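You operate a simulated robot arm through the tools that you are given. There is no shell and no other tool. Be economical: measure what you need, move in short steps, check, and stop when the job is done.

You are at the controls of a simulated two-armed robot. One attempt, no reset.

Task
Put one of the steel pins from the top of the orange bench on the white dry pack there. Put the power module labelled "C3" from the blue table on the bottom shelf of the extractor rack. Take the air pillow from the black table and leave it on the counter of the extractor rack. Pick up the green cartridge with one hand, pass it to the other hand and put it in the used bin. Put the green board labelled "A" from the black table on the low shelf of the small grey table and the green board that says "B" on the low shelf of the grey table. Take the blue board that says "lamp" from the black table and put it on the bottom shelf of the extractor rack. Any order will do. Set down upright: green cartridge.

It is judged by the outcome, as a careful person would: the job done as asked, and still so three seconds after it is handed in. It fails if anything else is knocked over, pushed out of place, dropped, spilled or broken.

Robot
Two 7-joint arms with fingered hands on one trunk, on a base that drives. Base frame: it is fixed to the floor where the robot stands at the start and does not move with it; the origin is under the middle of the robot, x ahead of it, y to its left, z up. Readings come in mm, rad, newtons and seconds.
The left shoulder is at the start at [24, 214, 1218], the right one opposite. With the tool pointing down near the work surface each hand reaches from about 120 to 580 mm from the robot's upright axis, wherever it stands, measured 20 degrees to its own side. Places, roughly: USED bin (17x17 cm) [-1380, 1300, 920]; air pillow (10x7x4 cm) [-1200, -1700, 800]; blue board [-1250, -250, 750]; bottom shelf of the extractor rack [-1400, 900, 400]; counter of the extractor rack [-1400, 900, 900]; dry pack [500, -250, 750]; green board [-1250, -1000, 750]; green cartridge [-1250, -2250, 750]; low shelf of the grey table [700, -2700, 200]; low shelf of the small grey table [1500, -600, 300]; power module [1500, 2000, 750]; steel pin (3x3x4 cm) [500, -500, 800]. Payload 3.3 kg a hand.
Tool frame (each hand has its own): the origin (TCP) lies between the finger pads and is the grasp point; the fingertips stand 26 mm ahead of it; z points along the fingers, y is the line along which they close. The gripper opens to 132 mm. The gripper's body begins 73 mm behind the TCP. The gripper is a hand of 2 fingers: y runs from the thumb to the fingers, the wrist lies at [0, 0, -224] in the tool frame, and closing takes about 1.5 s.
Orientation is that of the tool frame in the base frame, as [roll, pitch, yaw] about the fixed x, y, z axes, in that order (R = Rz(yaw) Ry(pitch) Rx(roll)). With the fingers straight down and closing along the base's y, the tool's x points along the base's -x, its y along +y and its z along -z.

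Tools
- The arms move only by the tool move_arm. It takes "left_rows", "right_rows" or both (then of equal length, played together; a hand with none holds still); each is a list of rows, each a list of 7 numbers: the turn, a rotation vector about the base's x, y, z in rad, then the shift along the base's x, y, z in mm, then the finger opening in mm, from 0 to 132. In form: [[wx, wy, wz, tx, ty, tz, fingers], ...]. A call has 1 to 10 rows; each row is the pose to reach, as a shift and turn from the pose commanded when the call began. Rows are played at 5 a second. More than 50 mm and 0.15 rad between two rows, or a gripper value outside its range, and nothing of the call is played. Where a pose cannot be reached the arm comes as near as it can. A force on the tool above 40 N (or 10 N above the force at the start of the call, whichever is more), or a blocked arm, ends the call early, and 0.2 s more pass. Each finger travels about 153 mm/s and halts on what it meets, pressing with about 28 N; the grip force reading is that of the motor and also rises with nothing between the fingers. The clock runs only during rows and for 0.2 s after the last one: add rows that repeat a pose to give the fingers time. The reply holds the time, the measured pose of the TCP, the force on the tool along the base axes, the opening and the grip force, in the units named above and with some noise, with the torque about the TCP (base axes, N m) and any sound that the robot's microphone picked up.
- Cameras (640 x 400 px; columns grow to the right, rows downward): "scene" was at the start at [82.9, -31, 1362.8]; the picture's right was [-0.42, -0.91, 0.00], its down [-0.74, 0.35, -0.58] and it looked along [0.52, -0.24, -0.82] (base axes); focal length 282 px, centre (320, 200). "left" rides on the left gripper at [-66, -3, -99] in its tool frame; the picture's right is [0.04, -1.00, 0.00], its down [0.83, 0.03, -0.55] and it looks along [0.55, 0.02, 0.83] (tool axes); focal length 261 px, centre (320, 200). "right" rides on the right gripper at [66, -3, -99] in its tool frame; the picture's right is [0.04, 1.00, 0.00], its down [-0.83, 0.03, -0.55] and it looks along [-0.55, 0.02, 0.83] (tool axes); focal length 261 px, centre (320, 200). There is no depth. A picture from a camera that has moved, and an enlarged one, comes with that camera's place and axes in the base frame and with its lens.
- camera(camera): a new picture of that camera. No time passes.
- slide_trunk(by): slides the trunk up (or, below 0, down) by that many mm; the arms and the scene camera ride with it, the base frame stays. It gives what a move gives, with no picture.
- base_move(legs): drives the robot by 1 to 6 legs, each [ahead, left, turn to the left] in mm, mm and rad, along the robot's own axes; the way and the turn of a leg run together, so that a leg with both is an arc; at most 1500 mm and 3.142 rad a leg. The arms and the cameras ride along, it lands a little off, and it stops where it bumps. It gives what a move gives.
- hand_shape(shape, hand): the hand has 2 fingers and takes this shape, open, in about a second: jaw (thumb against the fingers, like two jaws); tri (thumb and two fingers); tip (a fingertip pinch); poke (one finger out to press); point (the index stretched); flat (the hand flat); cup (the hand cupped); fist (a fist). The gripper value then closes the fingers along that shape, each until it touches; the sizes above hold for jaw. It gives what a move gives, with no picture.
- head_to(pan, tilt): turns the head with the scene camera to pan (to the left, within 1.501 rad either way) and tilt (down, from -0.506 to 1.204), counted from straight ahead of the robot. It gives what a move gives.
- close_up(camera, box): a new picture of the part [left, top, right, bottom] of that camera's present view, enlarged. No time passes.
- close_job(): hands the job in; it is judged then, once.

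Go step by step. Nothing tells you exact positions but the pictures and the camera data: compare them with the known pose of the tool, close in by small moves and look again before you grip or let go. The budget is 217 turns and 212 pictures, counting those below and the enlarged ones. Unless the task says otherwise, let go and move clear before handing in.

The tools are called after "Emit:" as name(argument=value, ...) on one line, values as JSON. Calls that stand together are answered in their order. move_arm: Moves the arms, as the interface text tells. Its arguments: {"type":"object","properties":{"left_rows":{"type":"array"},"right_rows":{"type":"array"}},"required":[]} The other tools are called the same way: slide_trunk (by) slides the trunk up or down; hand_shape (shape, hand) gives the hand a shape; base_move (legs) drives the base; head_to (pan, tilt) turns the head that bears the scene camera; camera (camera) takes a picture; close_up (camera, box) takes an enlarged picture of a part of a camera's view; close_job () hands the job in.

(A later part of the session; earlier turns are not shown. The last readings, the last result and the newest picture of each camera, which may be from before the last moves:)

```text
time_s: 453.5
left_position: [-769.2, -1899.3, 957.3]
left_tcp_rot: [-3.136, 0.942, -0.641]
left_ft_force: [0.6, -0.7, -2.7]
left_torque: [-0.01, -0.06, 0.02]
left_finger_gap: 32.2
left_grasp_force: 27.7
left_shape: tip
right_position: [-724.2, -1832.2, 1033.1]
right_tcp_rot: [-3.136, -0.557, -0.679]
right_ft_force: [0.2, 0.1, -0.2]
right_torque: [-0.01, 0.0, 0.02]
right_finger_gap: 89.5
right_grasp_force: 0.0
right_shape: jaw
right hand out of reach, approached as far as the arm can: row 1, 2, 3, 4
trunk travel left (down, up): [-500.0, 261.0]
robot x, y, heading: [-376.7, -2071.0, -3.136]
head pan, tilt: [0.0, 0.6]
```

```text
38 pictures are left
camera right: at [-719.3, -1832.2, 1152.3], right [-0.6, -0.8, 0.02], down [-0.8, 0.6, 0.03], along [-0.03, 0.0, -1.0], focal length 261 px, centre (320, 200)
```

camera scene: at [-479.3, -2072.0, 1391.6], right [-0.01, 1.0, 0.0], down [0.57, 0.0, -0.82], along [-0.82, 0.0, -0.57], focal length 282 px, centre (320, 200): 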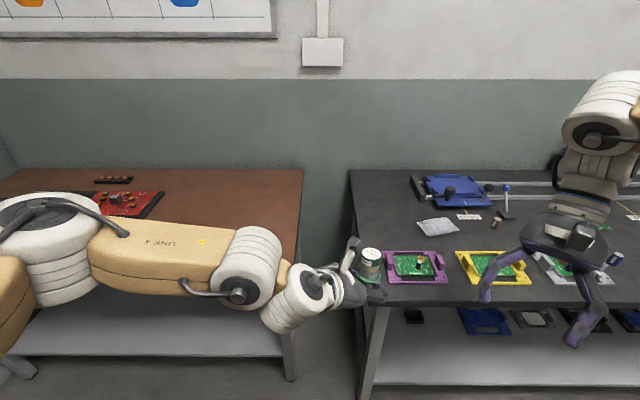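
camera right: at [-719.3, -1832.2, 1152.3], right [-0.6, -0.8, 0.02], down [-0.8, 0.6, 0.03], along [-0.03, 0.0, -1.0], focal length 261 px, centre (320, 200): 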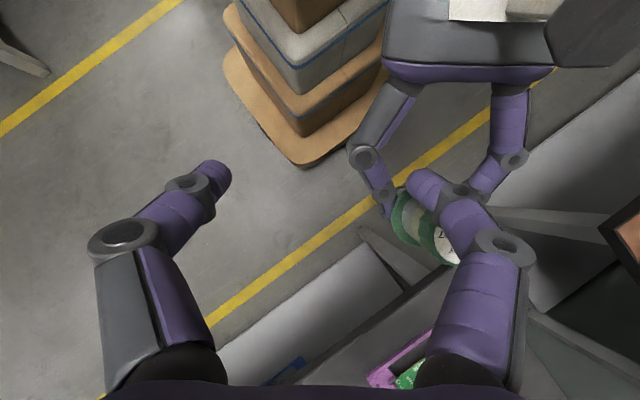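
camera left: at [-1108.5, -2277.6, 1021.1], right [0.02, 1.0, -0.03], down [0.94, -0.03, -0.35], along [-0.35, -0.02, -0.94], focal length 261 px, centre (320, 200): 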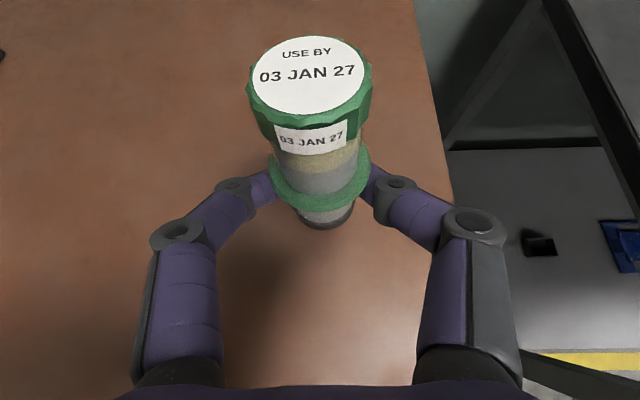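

The right camera sees the cartridge cap about 80 mm ahead and 44 mm to the left of where the right fingers are. Pointing the right hand more to the left should extend its reach; I'll raise slightly, turn it and tilt it inward.

Emit:
move_arm(right_rows=[[0, 0, 0, 0, 0, 20, 90], [0, 0, -0.14, 0, 0, 25, 90], [0, 0, -0.28, 0, 0, 25, 90], [0, 0, -0.42, 0, 0, 25, 90], [0, 0, -0.56, 0, 0, 25, 90], [0, 0, -0.62, 0, 0, 25, 90]])

Emit:
move_arm(right_rows=[[-0.1, -0.03, 0, -20, -15, 0, 90], [-0.19, -0.057, 0, -40, -25, 0, 90], [-0.19, -0.057, 0, -60, -35, 0, 90], [-0.19, -0.057, 0, -78, -44, 0, 90]])

Emit:
camera(camera="right")

```text
time_s: 454.9
left_position: [-767.7, -1898.9, 957.2]
left_tcp_rot: [-3.137, 0.941, -0.641]
left_ft_force: [0.1, 0.3, -3.2]
left_torque: [-0.03, -0.05, -0.02]
left_finger_gap: 32.0
left_grasp_force: 28.1
left_shape: tip
right_position: [-724.2, -1832.3, 1058.1]
right_tcp_rot: [-3.132, -0.56, -1.305]
right_ft_force: [0.8, -0.1, 0.7]
right_torque: [0.0, 0.0, -0.04]
right_finger_gap: 90.1
right_grasp_force: 0.1
right_shape: jaw
right hand out of reach, approached as far as the arm can: row 1
trunk travel left (down, up): [-500.0, 261.0]
robot x, y, heading: [-375.4, -2070.1, -3.134]
head pan, tilt: [0.0, 0.6]
```

```text
time_s: 455.9
left_position: [-767.0, -1899.2, 957.4]
left_tcp_rot: [-3.136, 0.941, -0.64]
left_ft_force: [0.2, -0.3, -2.9]
left_torque: [-0.04, -0.04, -0.01]
left_finger_gap: 32.7
left_grasp_force: 27.9
left_shape: tip
right_position: [-804.9, -1875.3, 1060.9]
right_tcp_rot: [-3.126, -0.758, -1.306]
right_ft_force: [0.7, 0.3, -0.3]
right_torque: [-0.01, -0.02, 0.0]
right_finger_gap: 90.1
right_grasp_force: 0.0
right_shape: jaw
trunk travel left (down, up): [-500.0, 261.0]
robot x, y, heading: [-372.8, -2071.3, -3.135]
head pan, tilt: [0.0, 0.6]
```

```text
37 pictures are left
camera right: at [-808.4, -1854.8, 1177.4], right [-0.95, -0.3, 0.02], down [-0.3, 0.94, -0.17], along [0.04, -0.17, -0.98], focal length 261 px, centre (320, 200)
```

right: 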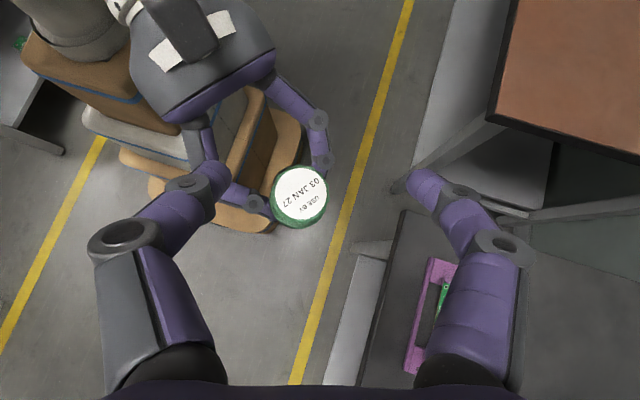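

The right hand reached over the cap and it is almost centred. I'll narrow the fingers, centre exactly, and descend partway.

Emit:
move_arm(right_rows=[[0, 0, 0, 9, -1, 0, 80], [0, 0, 0, 17, -2, 0, 66], [0, 0, 0, 17, -2, -20, 64], [0, 0, 0, 17, -2, -40, 64]])

Emit:
camera(camera="right")

```text
time_s: 456.9
left_position: [-767.2, -1899.1, 956.5]
left_tcp_rot: [-3.136, 0.94, -0.639]
left_ft_force: [-0.1, 0.2, -2.4]
left_torque: [-0.02, -0.05, 0.01]
left_finger_gap: 32.4
left_grasp_force: 27.5
left_shape: tip
right_position: [-786.6, -1877.7, 1018.5]
right_tcp_rot: [-3.126, -0.759, -1.306]
right_ft_force: [0.2, 0.4, 0.2]
right_torque: [-0.02, 0.0, -0.01]
right_finger_gap: 64.6
right_grasp_force: 0.0
right_shape: jaw
trunk travel left (down, up): [-500.0, 261.0]
robot x, y, heading: [-373.7, -2073.0, -3.137]
head pan, tilt: [0.0, 0.6]
```

```text
36 pictures are left
camera right: at [-789.9, -1857.7, 1136.2], right [-0.95, -0.3, 0.02], down [-0.3, 0.94, -0.17], along [0.04, -0.17, -0.98], focal length 261 px, centre (320, 200)
```

right: 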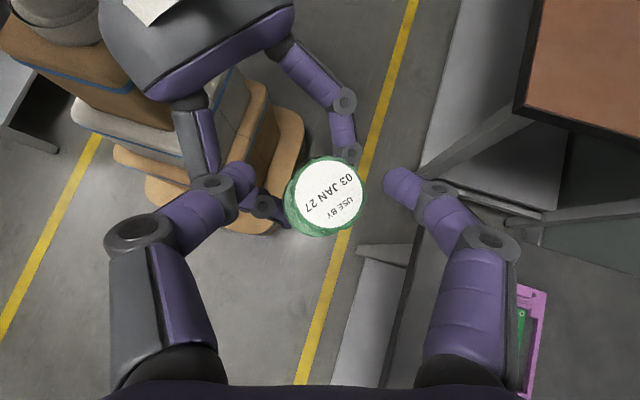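

The right fingers would cross the left ones at this angle. I'll rise a little and turn the right hand about 40° clockwise so its fingers go into the free gaps.

Emit:
move_arm(right_rows=[[0, 0, -0.1, 0, 0, 15, 66], [0, 0, -0.24, 1, 0, 20, 70], [0, 0, -0.38, 2, -1, 20, 70], [0, 0, -0.52, 3, -2, 20, 70], [0, 0, -0.66, 4, -2, 20, 70], [0, 0, -0.72, 4.5, -2.5, 15, 70]])

Emit:
camera(camera="right")

```text
time_s: 458.3
left_position: [-767.4, -1899.0, 957.1]
left_tcp_rot: [-3.136, 0.941, -0.642]
left_ft_force: [0.2, 0.7, -2.2]
left_torque: [0.01, -0.03, -0.01]
left_finger_gap: 32.2
left_grasp_force: 28.3
left_shape: tip
right_position: [-782.1, -1880.4, 1039.4]
right_tcp_rot: [-3.126, -0.759, -1.829]
right_ft_force: [-0.1, -0.2, 0.3]
right_torque: [-0.01, -0.02, 0.02]
right_finger_gap: 69.6
right_grasp_force: 0.0
right_shape: jaw
right hand out of reach, approached as far as the arm can: row 5, 6
trunk travel left (down, up): [-500.0, 261.0]
robot x, y, heading: [-378.3, -2071.4, -3.14]
head pan, tilt: [0.0, 0.6]
```

```text
35 pictures are left
camera right: at [-775.9, -1860.7, 1156.0], right [-0.98, 0.21, 0.02], down [0.21, 0.96, -0.17], along [-0.05, -0.16, -0.98], focal length 261 px, centre (320, 200)
```

right: 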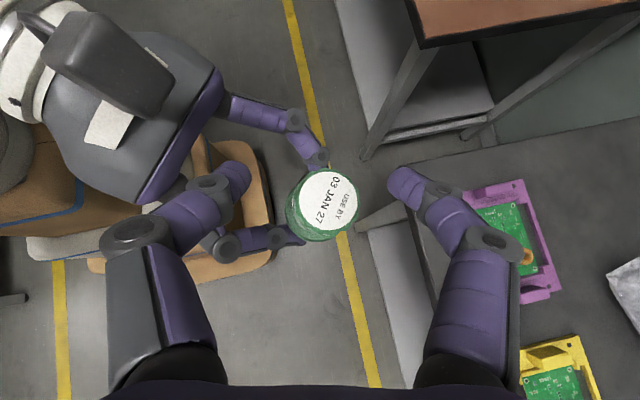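

Now the right fingers straddle the cap in the free gaps. I'll descend stepwise around the cap.

Emit:
move_arm(right_rows=[[0, 0, 0, -4, 5, -15, 68], [0, 0, 0, -4, 7, -30, 66], [0, 0, 0, -4, 7, -42, 66]])

Emit:
camera(camera="right")

```text
time_s: 459.1
left_position: [-768.0, -1898.0, 957.2]
left_tcp_rot: [-3.138, 0.939, -0.641]
left_ft_force: [-0.3, -0.4, -3.2]
left_torque: [-0.07, -0.08, 0.03]
left_finger_gap: 32.4
left_grasp_force: 27.8
left_shape: tip
right_position: [-787.3, -1872.4, 996.8]
right_tcp_rot: [-3.127, -0.758, -1.825]
right_ft_force: [-0.7, 0.0, 0.5]
right_torque: [-0.04, 0.01, -0.01]
right_finger_gap: 66.4
right_grasp_force: 0.0
right_shape: jaw
trunk travel left (down, up): [-500.0, 261.0]
robot x, y, heading: [-372.3, -2071.1, -3.135]
head pan, tilt: [0.0, 0.6]
```

```text
34 pictures are left
camera right: at [-779.9, -1853.5, 1114.1], right [-0.98, 0.21, 0.02], down [0.21, 0.96, -0.17], along [-0.05, -0.16, -0.98], focal length 261 px, centre (320, 200)
```

right: 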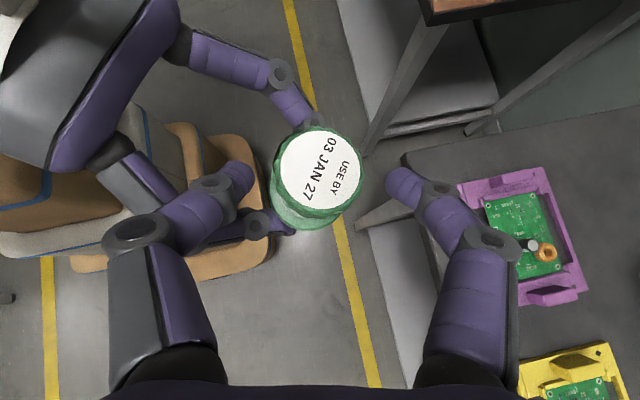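

Tips are level with the cap top and centred. I'll lower 14 mm more and close on the cap.

Emit:
move_arm(right_rows=[[0, 0, 0, -1, -3, -7, 66], [0, 0, 0, -1, -5, -14, 64], [0, 0, 0, -1, -5, -14, 56], [0, 0, 0, -1, -5, -14, 48], [0, 0, 0, -1, -5, -14, 40], [0, 0, 0, -1, -5, -14, 34], [0, 0, 0, -1, -5, -14, 34]])

Emit:
camera(camera="right")

```text
time_s: 460.7
left_position: [-767.8, -1899.1, 957.6]
left_tcp_rot: [-3.14, 0.942, -0.641]
left_ft_force: [-2.9, 0.3, -4.0]
left_torque: [-0.03, -0.08, 0.05]
left_finger_gap: 31.9
left_grasp_force: 27.6
left_shape: tip
right_position: [-787.7, -1878.6, 981.8]
right_tcp_rot: [-3.126, -0.76, -1.825]
right_ft_force: [3.0, -0.1, 1.7]
right_torque: [-0.02, -0.08, 0.02]
right_finger_gap: 36.3
right_grasp_force: 0.1
right_shape: jaw
trunk travel left (down, up): [-500.0, 261.0]
robot x, y, heading: [-375.3, -2073.9, -3.136]
head pan, tilt: [0.0, 0.6]
```

```text
33 pictures are left
camera right: at [-780.8, -1858.4, 1099.8], right [-0.98, 0.21, 0.02], down [0.21, 0.96, -0.17], along [-0.05, -0.16, -0.98], focal length 261 px, centre (320, 200)
```

right: 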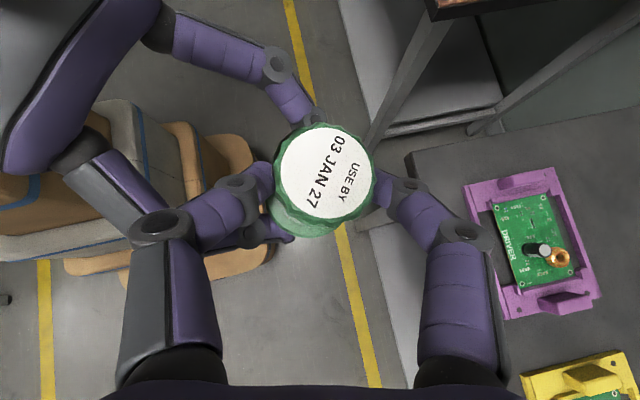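

Both right fingers touch the cap. I'll tighten the right grip fully, then release the left slowly.

Emit:
move_arm(right_rows=[[0, 0, 0, 0, 0, 0, 28], [0, 0, 0, 0, 0, 0, 22], [0, 0, 0, 0, 0, 0, 18], [0, 0, 0, 0, 0, 0, 18]])

```text
time_s: 461.7
left_position: [-767.1, -1899.7, 957.9]
left_tcp_rot: [-3.137, 0.941, -0.638]
left_ft_force: [0.2, 3.6, -3.0]
left_torque: [-0.07, 0.03, -0.16]
left_finger_gap: 31.8
left_grasp_force: 28.3
left_shape: tip
right_position: [-787.8, -1878.0, 982.2]
right_tcp_rot: [-3.126, -0.76, -1.827]
right_ft_force: [1.3, -5.2, -0.2]
right_torque: [-0.05, -0.06, 0.11]
right_finger_gap: 29.6
right_grasp_force: 27.8
right_shape: jaw
trunk travel left (down, up): [-500.0, 261.0]
robot x, y, heading: [-378.7, -2068.8, -3.133]
head pan, tilt: [0.0, 0.6]
```

The right hand grips the cap at 28 N. I'll open the left fingers and draw the left hand straight back.

Emit:
move_arm(left_rows=[[0, 0, 0, 0, 0, 0, 36], [0, 0, 0, 0, 0, 0, 44], [0, 0, 0, 0, 0, 0, 54], [0, 0, 0, 0, 0, 0, 64], [0, 0, 0, 0, 0, 0, 72], [0, 0, 0, 0, 0, 0, 78]])

Emit:
move_arm(left_rows=[[0, 0, 0, 12, -9, 0, 78], [0, 0, 0, 24, -20, 0, 78], [0, 0, 0, 40, -40, 0, 78], [0, 0, 0, 50, -70, 0, 78], [0, 0, 0, 50, -110, 0, 78], [0, 0, 0, 50, -155, 0, 78]])

Emit:
camera(camera="scene")

Emit:
camera(camera="right")

```text
time_s: 463.1
left_position: [-767.4, -1899.2, 957.8]
left_tcp_rot: [-3.136, 0.942, -0.642]
left_ft_force: [-0.4, 0.0, 0.1]
left_torque: [0.02, 0.02, 0.01]
left_finger_gap: 77.2
left_grasp_force: 0.0
left_shape: tip
right_position: [-787.5, -1877.5, 981.7]
right_tcp_rot: [-3.127, -0.757, -1.826]
right_ft_force: [0.3, -0.6, -0.7]
right_torque: [0.02, 0.05, 0.01]
right_finger_gap: 29.4
right_grasp_force: 28.1
right_shape: jaw
trunk travel left (down, up): [-500.0, 261.0]
robot x, y, heading: [-374.0, -2074.5, -3.138]
head pan, tilt: [0.0, 0.6]
```

```text
time_s: 464.5
left_position: [-714.7, -2053.3, 955.6]
left_tcp_rot: [-3.134, 0.942, -0.645]
left_ft_force: [-0.1, -0.7, -0.2]
left_torque: [0.0, 0.01, 0.0]
left_finger_gap: 77.6
left_grasp_force: 0.1
left_shape: tip
right_position: [-787.7, -1877.5, 982.3]
right_tcp_rot: [-3.128, -0.758, -1.825]
right_ft_force: [-0.4, 0.8, 0.7]
right_torque: [0.04, 0.01, 0.02]
right_finger_gap: 29.5
right_grasp_force: 28.3
right_shape: jaw
trunk travel left (down, up): [-500.0, 261.0]
robot x, y, heading: [-372.5, -2072.7, -3.134]
head pan, tilt: [0.0, 0.6]
```

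```text
32 pictures are left
camera scene: at [-478.9, -2072.8, 1391.7], right [-0.01, 1.0, 0.0], down [0.57, 0.0, -0.82], along [-0.82, 0.0, -0.57], focal length 282 px, centre (320, 200)
```

scene: 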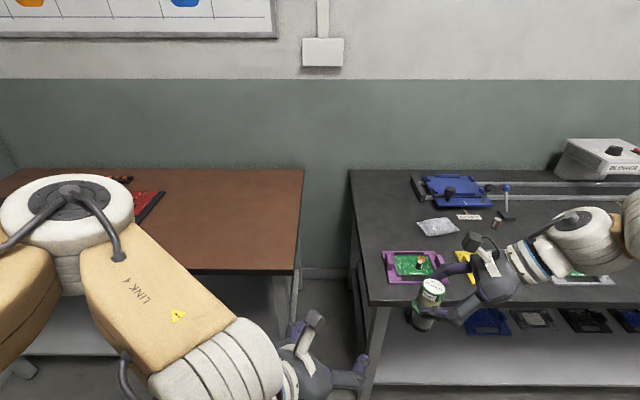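

```text
31 pictures are left
camera right: at [-780.8, -1859.1, 1100.0], right [-0.98, 0.21, 0.02], down [0.21, 0.96, -0.17], along [-0.05, -0.16, -0.99], focal length 261 px, centre (320, 200)
```

right: 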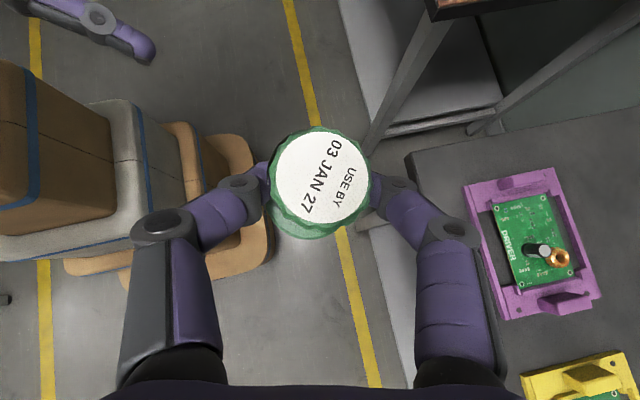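

The handover is complete; the right hand holds the cartridge by its cap. Next I'll fetch the air pillow with the left hand: square it up and drive to face it.

Emit:
move_arm(left_rows=[[0, 0, 0.13, -30, -35, 0, 110], [0, 0, 0.26, -65, -70, 0, 110], [0, 0, 0.39, -100, -105, 0, 110], [0, 0, 0.52, -135, -140, 0, 110], [0, 0, 0.645, -170, -175, 0, 110], [0, 0, 0.645, -180, -200, 0, 110]])

Emit:
base_move(legs=[[0, -555, -0.005], [260, 0, 0]])

Emit:
camera(camera="left")

```text
time_s: 465.9
left_position: [-894.4, -2254.0, 957.5]
left_tcp_rot: [-3.134, 0.941, 0.001]
left_ft_force: [0.5, -0.5, 0.2]
left_torque: [-0.02, 0.01, 0.04]
left_finger_gap: 109.9
left_grasp_force: 0.1
left_shape: tip
right_position: [-787.9, -1877.6, 982.7]
right_tcp_rot: [-3.128, -0.758, -1.826]
right_ft_force: [0.1, 0.0, -0.3]
right_torque: [0.05, 0.0, 0.0]
right_finger_gap: 29.8
right_grasp_force: 28.1
right_shape: jaw
trunk travel left (down, up): [-500.0, 261.0]
robot x, y, heading: [-373.3, -2067.5, -3.136]
head pan, tilt: [0.0, 0.6]
```

```text
time_s: 470.6
left_position: [-1159.2, -1690.0, 957.4]
left_tcp_rot: [-3.138, 0.94, -0.01]
left_ft_force: [-0.4, -0.2, 0.6]
left_torque: [-0.02, -0.03, -0.04]
left_finger_gap: 109.8
left_grasp_force: 0.1
left_shape: tip
right_position: [-1050.7, -1316.7, 982.2]
right_tcp_rot: [-3.125, -0.757, -1.834]
right_ft_force: [0.5, -0.2, -2.5]
right_torque: [0.01, 0.0, 0.03]
right_finger_gap: 29.4
right_grasp_force: 27.6
right_shape: jaw
trunk travel left (down, up): [-500.0, 261.0]
robot x, y, heading: [-637.6, -1512.1, 3.138]
head pan, tilt: [0.0, 0.6]
```

```text
30 pictures are left
camera left: at [-1117.8, -1688.1, 1068.1], right [0.04, 1.0, -0.03], down [0.94, -0.05, -0.35], along [-0.35, -0.01, -0.94], focal length 261 px, centre (320, 200)
```

left: 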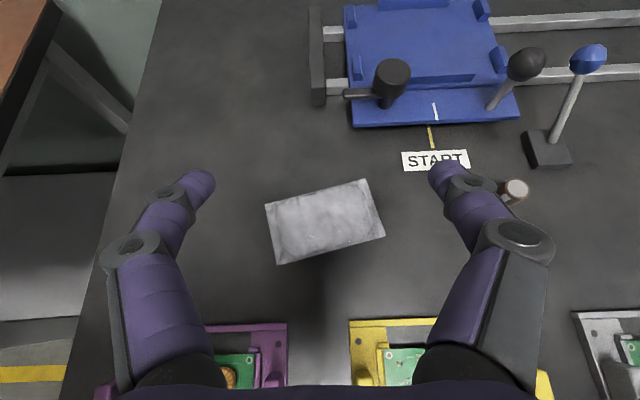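

The air pillow is at about [-1194, -1687], turned 12°. I'll align, open wide and lower around its length.

Emit:
move_arm(left_rows=[[0, 0, 0.1, -10, 3, -40, 126], [0, 0, 0.2, -21, 6, -80, 130], [0, 0, 0.2, -21, 6, -115, 130]])

Emit:
camera(camera="left")

```text
time_s: 471.4
left_position: [-1179.2, -1683.6, 842.5]
left_tcp_rot: [-3.136, 0.941, 0.19]
left_ft_force: [0.5, 0.3, 0.1]
left_torque: [0.02, 0.02, -0.02]
left_finger_gap: 129.9
left_grasp_force: 0.0
left_shape: tip
right_position: [-1049.8, -1316.2, 981.9]
right_tcp_rot: [-3.125, -0.758, -1.834]
right_ft_force: [0.4, 1.0, -3.0]
right_torque: [0.02, 0.02, 0.02]
right_finger_gap: 29.5
right_grasp_force: 28.2
right_shape: jaw
trunk travel left (down, up): [-500.0, 261.0]
robot x, y, heading: [-641.4, -1514.6, 3.137]
head pan, tilt: [0.0, 0.6]
```

```text
29 pictures are left
camera left: at [-1138.7, -1673.8, 953.8], right [-0.16, 0.99, -0.03], down [0.93, 0.14, -0.35], along [-0.34, -0.08, -0.94], focal length 261 px, centre (320, 200)
```

left: 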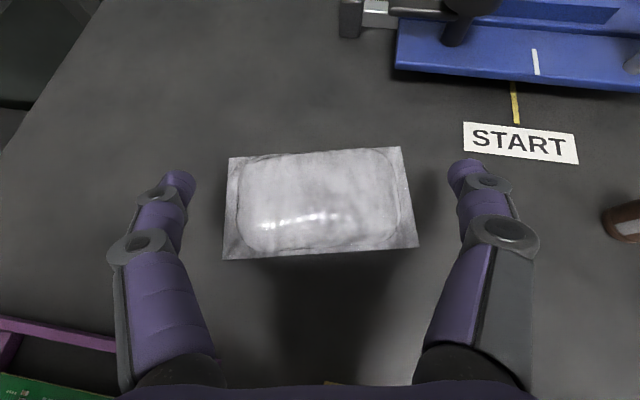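

Emit:
move_arm(left_rows=[[0, 0, 0, 0, 0, -20, 130], [0, 0, 0, 0, 0, -37, 128], [0, 0, 0, 0, 0, -37, 112], [0, 0, 0, 0, 0, -37, 100], [0, 0, 0, 0, 0, -37, 90], [0, 0, 0, 0, 0, -37, 80], [0, 0, 0, 0, 0, -37, 70], [0, 0, 0, 0, 0, -37, 70]])

Emit:
camera(camera="left")

```text
time_s: 473.2
left_position: [-1179.6, -1684.5, 804.9]
left_tcp_rot: [-3.137, 0.941, 0.189]
left_ft_force: [0.5, -0.1, -0.5]
left_torque: [0.03, -0.02, 0.03]
left_finger_gap: 95.6
left_grasp_force: 27.8
left_shape: tip
right_position: [-1049.9, -1316.9, 982.7]
right_tcp_rot: [-3.128, -0.757, -1.836]
right_ft_force: [0.2, 0.6, -2.0]
right_torque: [0.03, 0.03, 0.0]
right_finger_gap: 29.3
right_grasp_force: 27.9
right_shape: jaw
trunk travel left (down, up): [-500.0, 261.0]
robot x, y, heading: [-639.1, -1514.2, 3.136]
head pan, tilt: [0.0, 0.6]
```

```text
28 pictures are left
camera left: at [-1138.9, -1674.7, 916.6], right [-0.16, 0.99, -0.03], down [0.93, 0.14, -0.35], along [-0.34, -0.08, -0.94], focal length 261 px, centre (320, 200)
```

left: 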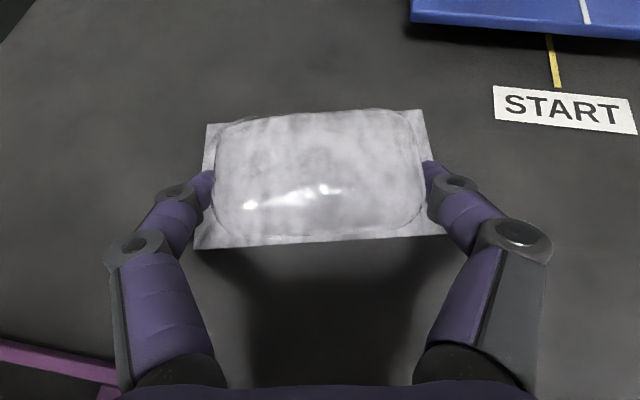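

The pillow is gripped lightly at both ends (gap 96). I'll lift it and check.

Emit:
move_arm(left_rows=[[0, 0, 0, 0, 0, 5, 70], [0, 0, 0, 0, 0, 20, 70], [0, 0, 0, 0, 0, 60, 70], [0, 0, -0.1, 0, 0, 100, 70], [0, 0, -0.19, 0, 0, 140, 70], [0, 0, -0.19, 0, 0, 185, 70]])

Emit:
camera(camera="left")

```text
time_s: 474.6
left_position: [-1178.3, -1684.3, 992.2]
left_tcp_rot: [-3.139, 0.94, -0.005]
left_ft_force: [0.1, 0.5, 0.6]
left_torque: [0.01, 0.02, -0.02]
left_finger_gap: 95.6
left_grasp_force: 27.9
left_shape: tip
right_position: [-1048.6, -1315.2, 982.7]
right_tcp_rot: [-3.128, -0.761, -1.836]
right_ft_force: [0.2, 0.8, -3.0]
right_torque: [0.03, 0.05, 0.0]
right_finger_gap: 29.6
right_grasp_force: 28.1
right_shape: jaw
trunk travel left (down, up): [-500.0, 261.0]
robot x, y, heading: [-639.9, -1514.1, 3.139]
head pan, tilt: [0.0, 0.6]
```

```text
27 pictures are left
camera left: at [-1136.7, -1681.6, 1101.8], right [0.03, 1.0, -0.03], down [0.94, -0.04, -0.35], along [-0.35, -0.02, -0.94], focal length 261 px, centre (320, 200)
```

left: 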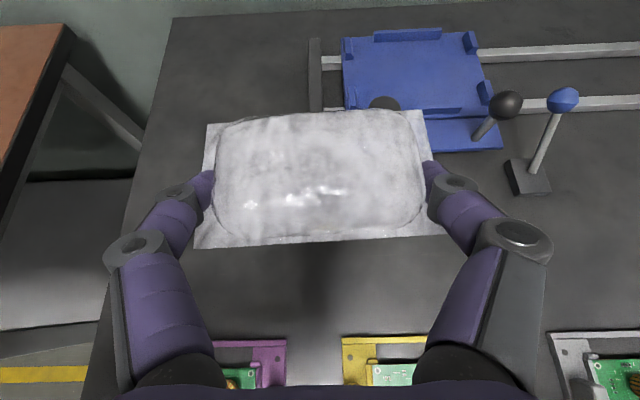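

The pillow is held. I'll back off, raise the trunk for clearance, and drive to the rack in front of the counter's left bay.

Emit:
base_move(legs=[[-260, 0, 0]])

Emit:
slide_trunk(by=200)

Emit:
base_move(legs=[[0, -1182, 0], [0, -1182, 0]])

Emit:
head_to(pan=0.0, tilt=0.65)

Emit:
camera(camera="scene")

```text
time_s: 476.4
left_position: [-917.7, -1686.0, 990.2]
left_tcp_rot: [-3.135, 0.943, 0.002]
left_ft_force: [0.1, 0.1, 0.5]
left_torque: [-0.03, -0.01, 0.01]
left_finger_gap: 95.4
left_grasp_force: 27.8
left_shape: tip
right_position: [-788.7, -1318.1, 981.8]
right_tcp_rot: [-3.128, -0.76, -1.833]
right_ft_force: [0.7, -0.2, -2.1]
right_torque: [0.03, 0.0, -0.02]
right_finger_gap: 29.3
right_grasp_force: 27.9
right_shape: jaw
trunk travel left (down, up): [-500.0, 261.0]
robot x, y, heading: [-376.2, -1516.9, 3.133]
head pan, tilt: [0.0, 0.6]
```

```text
time_s: 478.6
left_position: [-918.2, -1686.2, 1190.4]
left_tcp_rot: [-3.139, 0.941, 0.0]
left_ft_force: [0.6, -0.2, -0.5]
left_torque: [-0.02, 0.0, -0.03]
left_finger_gap: 95.6
left_grasp_force: 28.7
left_shape: tip
right_position: [-790.0, -1317.9, 1181.5]
right_tcp_rot: [-3.126, -0.757, -1.833]
right_ft_force: [0.2, -0.2, -2.1]
right_torque: [0.05, 0.0, 0.01]
right_finger_gap: 29.6
right_grasp_force: 27.9
right_shape: jaw
trunk travel left (down, up): [-700.0, 61.0]
robot x, y, heading: [-376.6, -1515.3, 3.137]
head pan, tilt: [0.0, 0.6]
```

```text
time_s: 490.2
left_position: [-891.0, 670.7, 1191.1]
left_tcp_rot: [-3.137, 0.941, -0.01]
left_ft_force: [1.1, -0.2, 0.6]
left_torque: [-0.01, -0.02, 0.01]
left_finger_gap: 95.6
left_grasp_force: 27.8
left_shape: tip
right_position: [-758.0, 1035.6, 1182.1]
right_tcp_rot: [-3.126, -0.756, -1.845]
right_ft_force: [0.4, -0.5, -2.8]
right_torque: [-0.02, -0.01, -0.01]
right_finger_gap: 29.2
right_grasp_force: 28.6
right_shape: jaw
trunk travel left (down, up): [-700.0, 61.0]
robot x, y, heading: [-350.8, 834.0, 3.127]
head pan, tilt: [0.0, 0.6]
```

```text
time_s: 490.8
left_position: [-892.1, 670.5, 1189.8]
left_tcp_rot: [-3.137, 0.942, -0.01]
left_ft_force: [0.3, 0.1, -1.2]
left_torque: [0.0, 0.0, 0.0]
left_finger_gap: 95.7
left_grasp_force: 28.1
left_shape: tip
right_position: [-758.4, 1037.4, 1183.3]
right_tcp_rot: [-3.127, -0.757, -1.845]
right_ft_force: [-1.2, -0.6, -2.7]
right_torque: [0.04, 0.0, -0.02]
right_finger_gap: 29.3
right_grasp_force: 28.0
right_shape: jaw
trunk travel left (down, up): [-700.0, 61.0]
robot x, y, heading: [-345.7, 834.9, 3.128]
head pan, tilt: [0.0, 0.649]
```

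```text
26 pictures are left
camera scene: at [-445.9, 836.3, 1587.6], right [0.01, 1.0, 0.0], down [0.6, -0.01, -0.8], along [-0.8, 0.01, -0.6], focal length 282 px, centre (320, 200)
```

scene: 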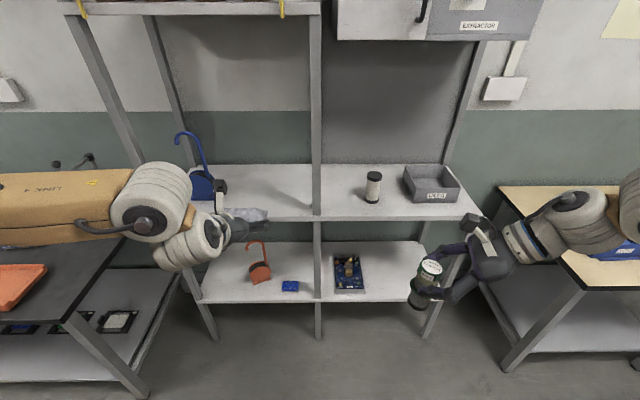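

Everything placed earlier looks fine. I'll drive the pillow over the counter's left bay and lower the trunk.

Emit:
base_move(legs=[[0, 0, 0.013], [395, 0, 0]])

Emit:
slide_trunk(by=-200)

Emit:
camera(camera="left")

Emit:
camera(camera="scene")

```text
time_s: 493.6
left_position: [-1286.5, 664.4, 1189.8]
left_tcp_rot: [-3.137, 0.94, 0.0]
left_ft_force: [-0.2, 0.4, 0.0]
left_torque: [0.04, -0.03, 0.01]
left_finger_gap: 95.8
left_grasp_force: 28.3
left_shape: tip
right_position: [-1157.6, 1031.7, 1182.2]
right_tcp_rot: [-3.127, -0.758, -1.835]
right_ft_force: [0.9, 0.1, -2.5]
right_torque: [-0.01, -0.02, 0.03]
right_finger_gap: 29.2
right_grasp_force: 27.8
right_shape: jaw
trunk travel left (down, up): [-700.0, 61.0]
robot x, y, heading: [-743.2, 836.1, 3.133]
head pan, tilt: [0.0, 0.649]
```

```text
time_s: 495.8
left_position: [-1285.7, 664.5, 991.5]
left_tcp_rot: [-3.135, 0.94, 0.0]
left_ft_force: [-0.5, 0.7, 0.7]
left_torque: [-0.01, 0.01, -0.01]
left_finger_gap: 95.4
left_grasp_force: 27.9
left_shape: tip
right_position: [-1155.4, 1033.2, 982.1]
right_tcp_rot: [-3.129, -0.756, -1.833]
right_ft_force: [-0.9, 0.1, -2.2]
right_torque: [0.02, -0.01, -0.03]
right_finger_gap: 29.3
right_grasp_force: 28.1
right_shape: jaw
trunk travel left (down, up): [-500.0, 261.0]
robot x, y, heading: [-742.0, 834.3, 3.138]
head pan, tilt: [0.0, 0.649]
```

```text
25 pictures are left
camera left: at [-1243.5, 666.8, 1101.6], right [0.03, 1.0, -0.03], down [0.94, -0.04, -0.35], along [-0.35, -0.02, -0.94], focal length 261 px, centre (320, 200)
```

left: 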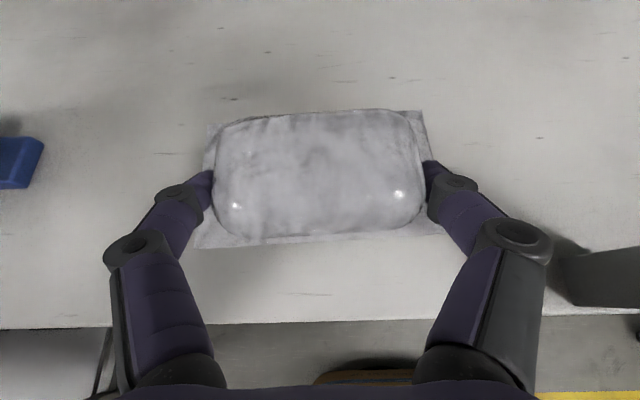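

```text
24 pictures are left
camera scene: at [-847.3, 835.7, 1387.5], right [0.0, 1.0, 0.0], down [0.6, 0.0, -0.8], along [-0.8, 0.0, -0.6], focal length 282 px, centre (320, 200)
```

scene: 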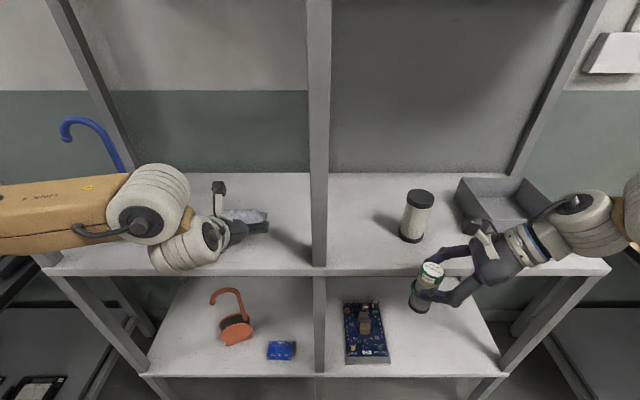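

Over the counter with plenty of room. I'll lower the pillow.

Emit:
move_arm(left_rows=[[0, 0, 0, 0, 0, -20, 70], [0, 0, 0, 0, 0, -40, 70], [0, 0, 0, 0, 0, -52, 70], [0, 0, 0, 0, 0, -58, 70]])

Emit:
move_arm(left_rows=[[0, 0, 0, 0, 0, -4, 70], [0, 0, 0, 0, 0, -7, 70]])

Emit:
move_arm(left_rows=[[0, 0, 0, 0, 0, -4, 70], [0, 0, 0, 0, 0, -7, 70]])

```text
time_s: 496.8
left_position: [-1286.7, 664.2, 939.8]
left_tcp_rot: [-3.133, 0.956, 0.007]
left_ft_force: [-4.5, -1.4, 37.6]
left_torque: [-0.47, 0.65, -0.07]
left_finger_gap: 95.2
left_grasp_force: 28.3
left_shape: tip
right_position: [-1153.3, 1033.3, 984.2]
right_tcp_rot: [-3.13, -0.761, -1.828]
right_ft_force: [0.3, 0.5, -2.9]
right_torque: [0.06, 0.01, 0.01]
right_finger_gap: 29.3
right_grasp_force: 27.3
right_shape: jaw
trunk travel left (down, up): [-500.0, 261.0]
robot x, y, heading: [-742.8, 835.4, 3.141]
head pan, tilt: [0.0, 0.649]
```

```text
time_s: 497.2
left_position: [-1290.7, 665.2, 939.9]
left_tcp_rot: [-3.129, 0.965, 0.011]
left_ft_force: [4.3, 0.8, 18.4]
left_torque: [-0.29, 0.19, 0.08]
left_finger_gap: 94.5
left_grasp_force: 28.2
left_shape: tip
right_position: [-1155.9, 1032.1, 982.5]
right_tcp_rot: [-3.127, -0.756, -1.835]
right_ft_force: [0.0, 0.7, -3.5]
right_torque: [0.05, -0.01, 0.01]
right_finger_gap: 29.4
right_grasp_force: 28.2
right_shape: jaw
trunk travel left (down, up): [-500.0, 261.0]
robot x, y, heading: [-744.6, 834.1, 3.138]
head pan, tilt: [0.0, 0.649]
stopped in row 1 (left hand): the force on the tool passed its limit at 50 N (the readings are from after the stop); the commanded pose is now the measured one
```

```text
time_s: 497.7
left_position: [-1292.7, 664.7, 938.1]
left_tcp_rot: [-3.126, 0.977, 0.018]
left_ft_force: [4.9, 0.9, 15.1]
left_torque: [-0.44, 0.19, 0.09]
left_finger_gap: 94.7
left_grasp_force: 28.0
left_shape: tip
right_position: [-1155.4, 1032.9, 980.7]
right_tcp_rot: [-3.126, -0.756, -1.834]
right_ft_force: [-1.3, 0.1, -3.5]
right_torque: [0.0, -0.01, 0.0]
right_finger_gap: 29.3
right_grasp_force: 28.0
right_shape: jaw
trunk travel left (down, up): [-500.0, 261.0]
robot x, y, heading: [-744.3, 834.1, 3.135]
head pan, tilt: [0.0, 0.649]
stopped in row 2 (left hand): the force on the tool passed its limit at 44 N (the readings are from after the stop); the commanded pose is now the measured one
```

It's resting on the counter. I'll ease up, open and lift away.

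Emit:
move_arm(left_rows=[[0, 0, 0, 0, 0, 2, 80], [0, 0, 0, 0, 0, 3, 96], [0, 0, 0, 0, 0, 3, 110], [0, 0, 0, 0, 0, 3, 124], [0, 0, 0, 0, 0, 20, 130], [0, 0, 0, 10, 0, 60, 130], [0, 0, 0, 30, 0, 100, 130], [0, 0, 0, 60, 0, 130, 130]])

Emit:
camera(camera="left")

```text
time_s: 499.5
left_position: [-1232.9, 663.6, 1066.8]
left_tcp_rot: [-3.134, 0.972, 0.012]
left_ft_force: [0.4, 0.2, -0.3]
left_torque: [0.01, -0.04, 0.04]
left_finger_gap: 130.0
left_grasp_force: 0.1
left_shape: tip
right_position: [-1155.2, 1032.8, 982.6]
right_tcp_rot: [-3.126, -0.758, -1.832]
right_ft_force: [-0.4, 0.0, -2.2]
right_torque: [0.0, 0.03, 0.0]
right_finger_gap: 29.1
right_grasp_force: 28.2
right_shape: jaw
trunk travel left (down, up): [-500.0, 261.0]
robot x, y, heading: [-747.6, 832.4, 3.134]
head pan, tilt: [0.0, 0.649]
```

```text
23 pictures are left
camera left: at [-1188.3, 666.4, 1175.9], right [0.02, 1.0, -0.03], down [0.93, -0.03, -0.38], along [-0.38, -0.02, -0.93], focal length 261 px, centre (320, 200)
```

left: 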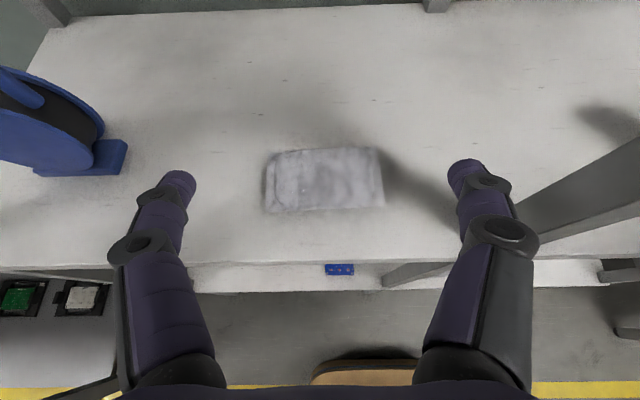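

The pillow lies on the counter. Last is the cartridge: I'll back off, raise the trunk, tuck the left hand, and move over in front of the USED bin.

Emit:
base_move(legs=[[-220, 0, 0]])

Emit:
slide_trunk(by=200)

Emit:
move_arm(left_rows=[[0, -0.1, 0, 30, 0, 0, 100], [0, -0.2, 0, 60, -10, 0, 80], [0, -0.3, 0, 90, -20, 0, 60], [0, -0.3, 0, 120, -30, 0, 60]], right_rows=[[0, 0, 0, -20, 0, 0, 18], [0, 0, 0, -40, 0, 0, 18], [0, 0, 0, -60, 0, 0, 18], [0, 0, 0, -80, 0, 0, 18]])

Emit:
base_move(legs=[[0, -285, 0.005]])

Emit:
head_to(pan=-0.3, tilt=0.75)

Emit:
camera(camera="scene")

```text
time_s: 501.2
left_position: [-1016.1, 664.2, 1066.5]
left_tcp_rot: [-3.129, 0.972, 0.012]
left_ft_force: [0.0, -0.8, 1.1]
left_torque: [0.0, 0.01, 0.0]
left_finger_gap: 130.1
left_grasp_force: 0.1
left_shape: tip
right_position: [-937.7, 1032.7, 982.6]
right_tcp_rot: [-3.126, -0.758, -1.835]
right_ft_force: [0.4, -0.4, -2.2]
right_torque: [0.01, 0.01, -0.02]
right_finger_gap: 29.2
right_grasp_force: 27.9
right_shape: jaw
trunk travel left (down, up): [-500.0, 261.0]
robot x, y, heading: [-529.7, 833.6, 3.134]
head pan, tilt: [0.0, 0.649]
```

```text
time_s: 503.4
left_position: [-1017.1, 664.6, 1265.8]
left_tcp_rot: [-3.128, 0.971, 0.012]
left_ft_force: [0.7, 0.0, -0.1]
left_torque: [0.0, 0.01, 0.04]
left_finger_gap: 129.8
left_grasp_force: 0.1
left_shape: tip
right_position: [-938.2, 1032.8, 1181.5]
right_tcp_rot: [-3.127, -0.758, -1.838]
right_ft_force: [-0.3, 0.6, -2.5]
right_torque: [0.02, 0.0, -0.04]
right_finger_gap: 29.1
right_grasp_force: 27.7
right_shape: jaw
trunk travel left (down, up): [-700.0, 61.0]
robot x, y, heading: [-531.3, 838.0, 3.143]
head pan, tilt: [0.0, 0.649]
```

```text
time_s: 504.4
left_position: [-905.2, 637.7, 1265.7]
left_tcp_rot: [-3.137, 0.67, 0.008]
left_ft_force: [-0.7, 0.3, 0.6]
left_torque: [-0.02, 0.01, -0.01]
left_finger_gap: 60.6
left_grasp_force: 0.1
left_shape: tip
left hand out of reach, approached as far as the arm can: row 4
right_position: [-1012.7, 1038.1, 1187.5]
right_tcp_rot: [-3.128, -0.758, -1.834]
right_ft_force: [-0.6, -1.0, -3.2]
right_torque: [0.03, -0.02, -0.02]
right_finger_gap: 29.1
right_grasp_force: 28.1
right_shape: jaw
right hand out of reach, approached as far as the arm can: row 4
trunk travel left (down, up): [-700.0, 61.0]
robot x, y, heading: [-527.3, 833.3, 3.136]
head pan, tilt: [0.0, 0.649]
```

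```text
time_s: 506.3
left_position: [-904.9, 923.5, 1265.6]
left_tcp_rot: [-3.135, 0.67, 0.016]
left_ft_force: [0.0, -0.1, 0.3]
left_torque: [-0.02, 0.01, 0.0]
left_finger_gap: 60.5
left_grasp_force: 0.0
left_shape: tip
right_position: [-1013.3, 1320.6, 1186.9]
right_tcp_rot: [-3.129, -0.757, -1.827]
right_ft_force: [0.5, 0.3, -2.4]
right_torque: [0.05, 0.02, -0.04]
right_finger_gap: 29.3
right_grasp_force: 27.8
right_shape: jaw
trunk travel left (down, up): [-700.0, 61.0]
robot x, y, heading: [-526.1, 1118.1, -3.135]
head pan, tilt: [0.0, 0.649]
```

```text
time_s: 507.1
left_position: [-904.7, 921.8, 1265.2]
left_tcp_rot: [-3.133, 0.67, 0.017]
left_ft_force: [0.1, 0.0, -0.4]
left_torque: [-0.01, 0.01, 0.0]
left_finger_gap: 60.6
left_grasp_force: 0.1
left_shape: tip
right_position: [-1013.1, 1320.4, 1186.3]
right_tcp_rot: [-3.129, -0.755, -1.826]
right_ft_force: [0.6, -0.7, -2.8]
right_torque: [-0.01, 0.0, -0.04]
right_finger_gap: 29.0
right_grasp_force: 28.1
right_shape: jaw
trunk travel left (down, up): [-700.0, 61.0]
robot x, y, heading: [-526.4, 1124.6, -3.141]
head pan, tilt: [-0.3, 0.75]
```

```text
22 pictures are left
camera scene: at [-615.8, 1145.8, 1579.0], right [0.29, 0.96, 0.0], down [0.65, -0.2, -0.73], along [-0.7, 0.21, -0.68], focal length 282 px, centre (320, 200)
```

scene: 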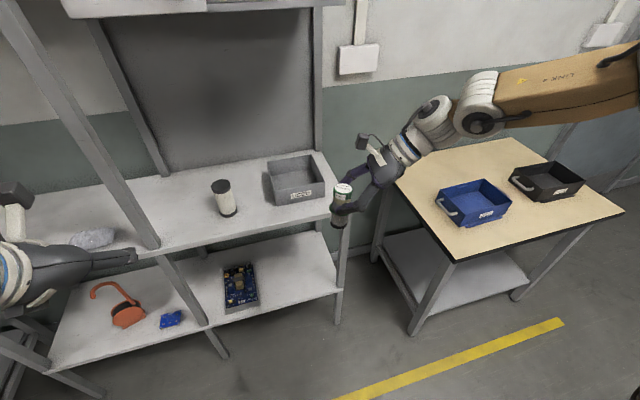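

The bin's inside centre is about [-1410, 1288], front wall x ≈ -1330. I'll nudge the left hand inward from the post, then drive forward to hang the cartridge over the bin.

Emit:
move_arm(left_rows=[[0, 0, 0, 0, 20, 0, 60], [0, 0, 0, 0, 45, 0, 60]])

Emit:
base_move(legs=[[0, 20, 0], [352, 0, 0]])

Emit:
camera(camera="right")

Emit:
camera(camera="scene")

```text
time_s: 507.7
left_position: [-905.6, 968.9, 1266.1]
left_tcp_rot: [-3.134, 0.67, 0.017]
left_ft_force: [0.1, -0.4, -0.3]
left_torque: [-0.04, 0.02, 0.03]
left_finger_gap: 60.7
left_grasp_force: 0.1
left_shape: tip
right_position: [-1012.6, 1320.8, 1187.1]
right_tcp_rot: [-3.129, -0.757, -1.827]
right_ft_force: [0.1, 0.2, -3.6]
right_torque: [0.05, 0.01, -0.01]
right_finger_gap: 28.7
right_grasp_force: 27.2
right_shape: jaw
trunk travel left (down, up): [-700.0, 61.0]
robot x, y, heading: [-525.3, 1121.4, -3.143]
head pan, tilt: [-0.3, 0.75]
```

```text
time_s: 510.4
left_position: [-1253.0, 943.7, 1267.0]
left_tcp_rot: [-3.133, 0.671, 0.019]
left_ft_force: [0.0, 0.7, 0.3]
left_torque: [0.03, -0.04, 0.02]
left_finger_gap: 60.4
left_grasp_force: 0.0
left_shape: tip
right_position: [-1363.3, 1295.7, 1186.7]
right_tcp_rot: [-3.128, -0.755, -1.82]
right_ft_force: [-1.0, -1.1, -2.8]
right_torque: [0.03, -0.01, 0.02]
right_finger_gap: 29.2
right_grasp_force: 28.2
right_shape: jaw
trunk travel left (down, up): [-700.0, 61.0]
robot x, y, heading: [-874.7, 1099.3, -3.136]
head pan, tilt: [-0.3, 0.75]
```

```text
21 pictures are left
camera right: at [-1356.4, 1315.6, 1304.9], right [-0.98, 0.21, 0.02], down [0.2, 0.96, -0.17], along [-0.05, -0.16, -0.99], focal length 261 px, centre (320, 200)
```

right: 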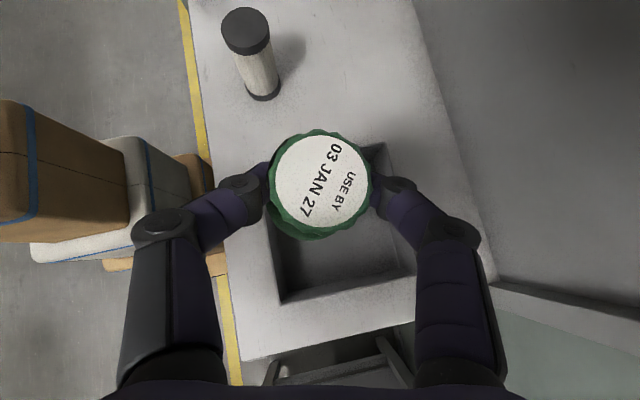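

```text
20 pictures are left
camera scene: at [-965.3, 1124.8, 1578.9], right [0.29, 0.96, 0.0], down [0.65, -0.2, -0.73], along [-0.7, 0.21, -0.68], focal length 282 px, centre (320, 200)
```

scene: 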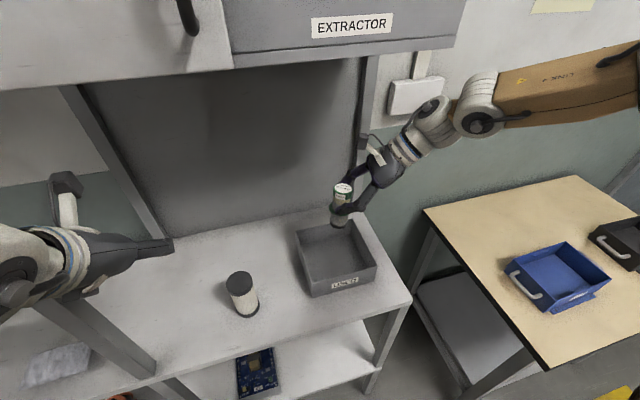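

The cartridge hangs inside the bin's outline, tilted about 10°. I'll correct the tilt, go 12 mm deeper, and lower the trunk into the bin.

Emit:
move_arm(right_rows=[[0, 0.085, 0, 0, 0, 0, 18], [0, 0.17, 0, 0, 0, 0, 18]])

Emit:
base_move(legs=[[12, 0, 0]])

Emit:
slide_trunk(by=-130)

Emit:
camera(camera="right")

Emit:
close_up(camera="scene", box=[260, 80, 440, 240])

```text
time_s: 511.0
left_position: [-1253.1, 943.5, 1267.2]
left_tcp_rot: [-3.137, 0.67, 0.02]
left_ft_force: [-0.6, 0.1, 0.1]
left_torque: [-0.03, -0.01, 0.05]
left_finger_gap: 60.7
left_grasp_force: 0.1
left_shape: tip
right_position: [-1363.4, 1296.3, 1186.6]
right_tcp_rot: [2.92, -0.784, -1.657]
right_ft_force: [-0.6, 0.0, -2.2]
right_torque: [0.05, -0.02, 0.05]
right_finger_gap: 29.0
right_grasp_force: 27.9
right_shape: jaw
trunk travel left (down, up): [-700.0, 61.0]
robot x, y, heading: [-874.8, 1102.7, -3.138]
head pan, tilt: [-0.3, 0.75]
```

```text
time_s: 511.7
left_position: [-1264.2, 943.9, 1268.0]
left_tcp_rot: [-3.132, 0.673, 0.021]
left_ft_force: [0.0, 0.6, 0.0]
left_torque: [0.04, 0.03, -0.02]
left_finger_gap: 60.6
left_grasp_force: 0.0
left_shape: tip
right_position: [-1373.9, 1295.7, 1189.1]
right_tcp_rot: [2.92, -0.786, -1.654]
right_ft_force: [0.2, 0.4, -2.1]
right_torque: [0.03, 0.0, -0.01]
right_finger_gap: 29.0
right_grasp_force: 27.7
right_shape: jaw
trunk travel left (down, up): [-700.0, 61.0]
robot x, y, heading: [-886.8, 1103.0, -3.134]
head pan, tilt: [-0.3, 0.75]
```

```text
time_s: 513.3
left_position: [-1264.5, 943.8, 1137.2]
left_tcp_rot: [-3.132, 0.672, 0.02]
left_ft_force: [0.5, -0.6, 0.4]
left_torque: [-0.03, 0.01, 0.02]
left_finger_gap: 60.5
left_grasp_force: 0.1
left_shape: tip
right_position: [-1375.5, 1295.9, 1057.7]
right_tcp_rot: [2.92, -0.786, -1.656]
right_ft_force: [0.1, 0.3, -2.2]
right_torque: [0.03, 0.02, 0.03]
right_finger_gap: 29.0
right_grasp_force: 27.5
right_shape: jaw
trunk travel left (down, up): [-570.0, 191.0]
robot x, y, heading: [-889.8, 1099.3, -3.131]
head pan, tilt: [-0.3, 0.75]
```

```text
19 pictures are left
camera right: at [-1348.2, 1315.4, 1172.7], right [-0.96, 0.21, 0.18], down [0.17, 0.96, -0.2], along [-0.22, -0.16, -0.96], focal length 261 px, centre (320, 200)
```

right: 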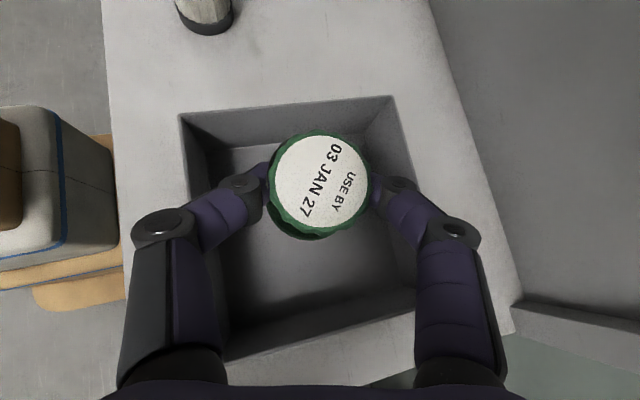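

```text
2.50 times, centred on (350, 160) of scene
camera zoom: at [-978.7, 1124.6, 1449.0], right [0.29, 0.96, 0.0], down [0.65, -0.2, -0.73], along [-0.7, 0.21, -0.68], focal length 705 px, centre (245, 300)
```

zoom: 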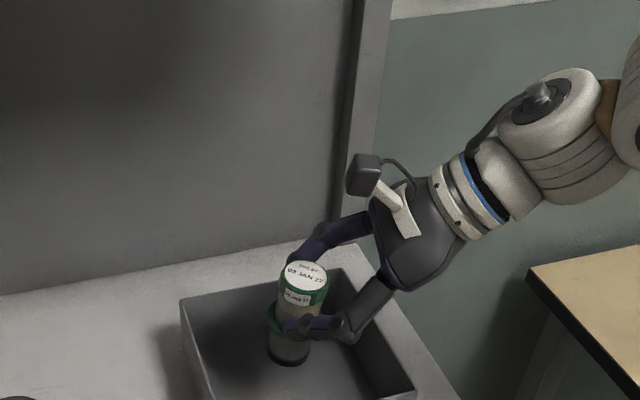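

The cartridge is inside the bin and near upright. I'll lower further and then feel for the floor.

Emit:
slide_trunk(by=-33)

Emit:
slide_trunk(by=-8)

Emit:
slide_trunk(by=-4)

Emit:
slide_trunk(by=-4)

```text
time_s: 514.1
left_position: [-1265.6, 943.8, 1104.1]
left_tcp_rot: [-3.133, 0.673, 0.021]
left_ft_force: [0.2, -0.2, -0.1]
left_torque: [-0.01, -0.02, 0.02]
left_finger_gap: 60.7
left_grasp_force: 0.1
left_shape: tip
right_position: [-1375.7, 1296.5, 1024.2]
right_tcp_rot: [2.919, -0.785, -1.656]
right_ft_force: [-0.2, 0.1, -2.8]
right_torque: [0.01, 0.02, 0.0]
right_finger_gap: 29.1
right_grasp_force: 27.7
right_shape: jaw
trunk travel left (down, up): [-537.0, 224.0]
robot x, y, heading: [-888.7, 1100.2, -3.135]
head pan, tilt: [-0.3, 0.75]
```

```text
time_s: 514.7
left_position: [-1264.9, 943.4, 1095.4]
left_tcp_rot: [-3.133, 0.67, 0.02]
left_ft_force: [-0.9, -1.1, 0.7]
left_torque: [0.0, 0.0, 0.01]
left_finger_gap: 60.8
left_grasp_force: 0.1
left_shape: tip
right_position: [-1375.8, 1296.4, 1017.2]
right_tcp_rot: [2.919, -0.786, -1.657]
right_ft_force: [0.0, 0.3, -2.0]
right_torque: [0.0, 0.01, 0.01]
right_finger_gap: 29.4
right_grasp_force: 28.3
right_shape: jaw
trunk travel left (down, up): [-529.0, 232.0]
robot x, y, heading: [-888.3, 1099.8, -3.132]
head pan, tilt: [-0.3, 0.75]
```

```text
time_s: 515.2
left_position: [-1264.7, 943.2, 1091.3]
left_tcp_rot: [-3.131, 0.671, 0.02]
left_ft_force: [0.0, 0.2, 0.2]
left_torque: [0.03, -0.01, -0.01]
left_finger_gap: 60.4
left_grasp_force: 0.0
left_shape: tip
right_position: [-1375.0, 1296.3, 1011.7]
right_tcp_rot: [2.92, -0.785, -1.656]
right_ft_force: [1.3, -0.3, -2.5]
right_torque: [0.01, 0.03, 0.04]
right_finger_gap: 29.4
right_grasp_force: 28.0
right_shape: jaw
trunk travel left (down, up): [-525.0, 236.0]
robot x, y, heading: [-886.4, 1099.5, -3.136]
head pan, tilt: [-0.3, 0.75]
```

```text
time_s: 515.7
left_position: [-1265.5, 943.9, 1088.7]
left_tcp_rot: [-3.134, 0.669, 0.021]
left_ft_force: [-0.4, 0.1, -0.3]
left_torque: [0.03, 0.01, -0.03]
left_finger_gap: 60.7
left_grasp_force: 0.0
left_shape: tip
right_position: [-1375.5, 1297.1, 1008.9]
right_tcp_rot: [2.921, -0.786, -1.658]
right_ft_force: [0.4, 0.0, -2.6]
right_torque: [0.01, 0.03, -0.03]
right_finger_gap: 29.0
right_grasp_force: 28.1
right_shape: jaw
trunk travel left (down, up): [-521.0, 240.0]
robot x, y, heading: [-888.4, 1098.7, -3.131]
head pan, tilt: [-0.3, 0.75]
```

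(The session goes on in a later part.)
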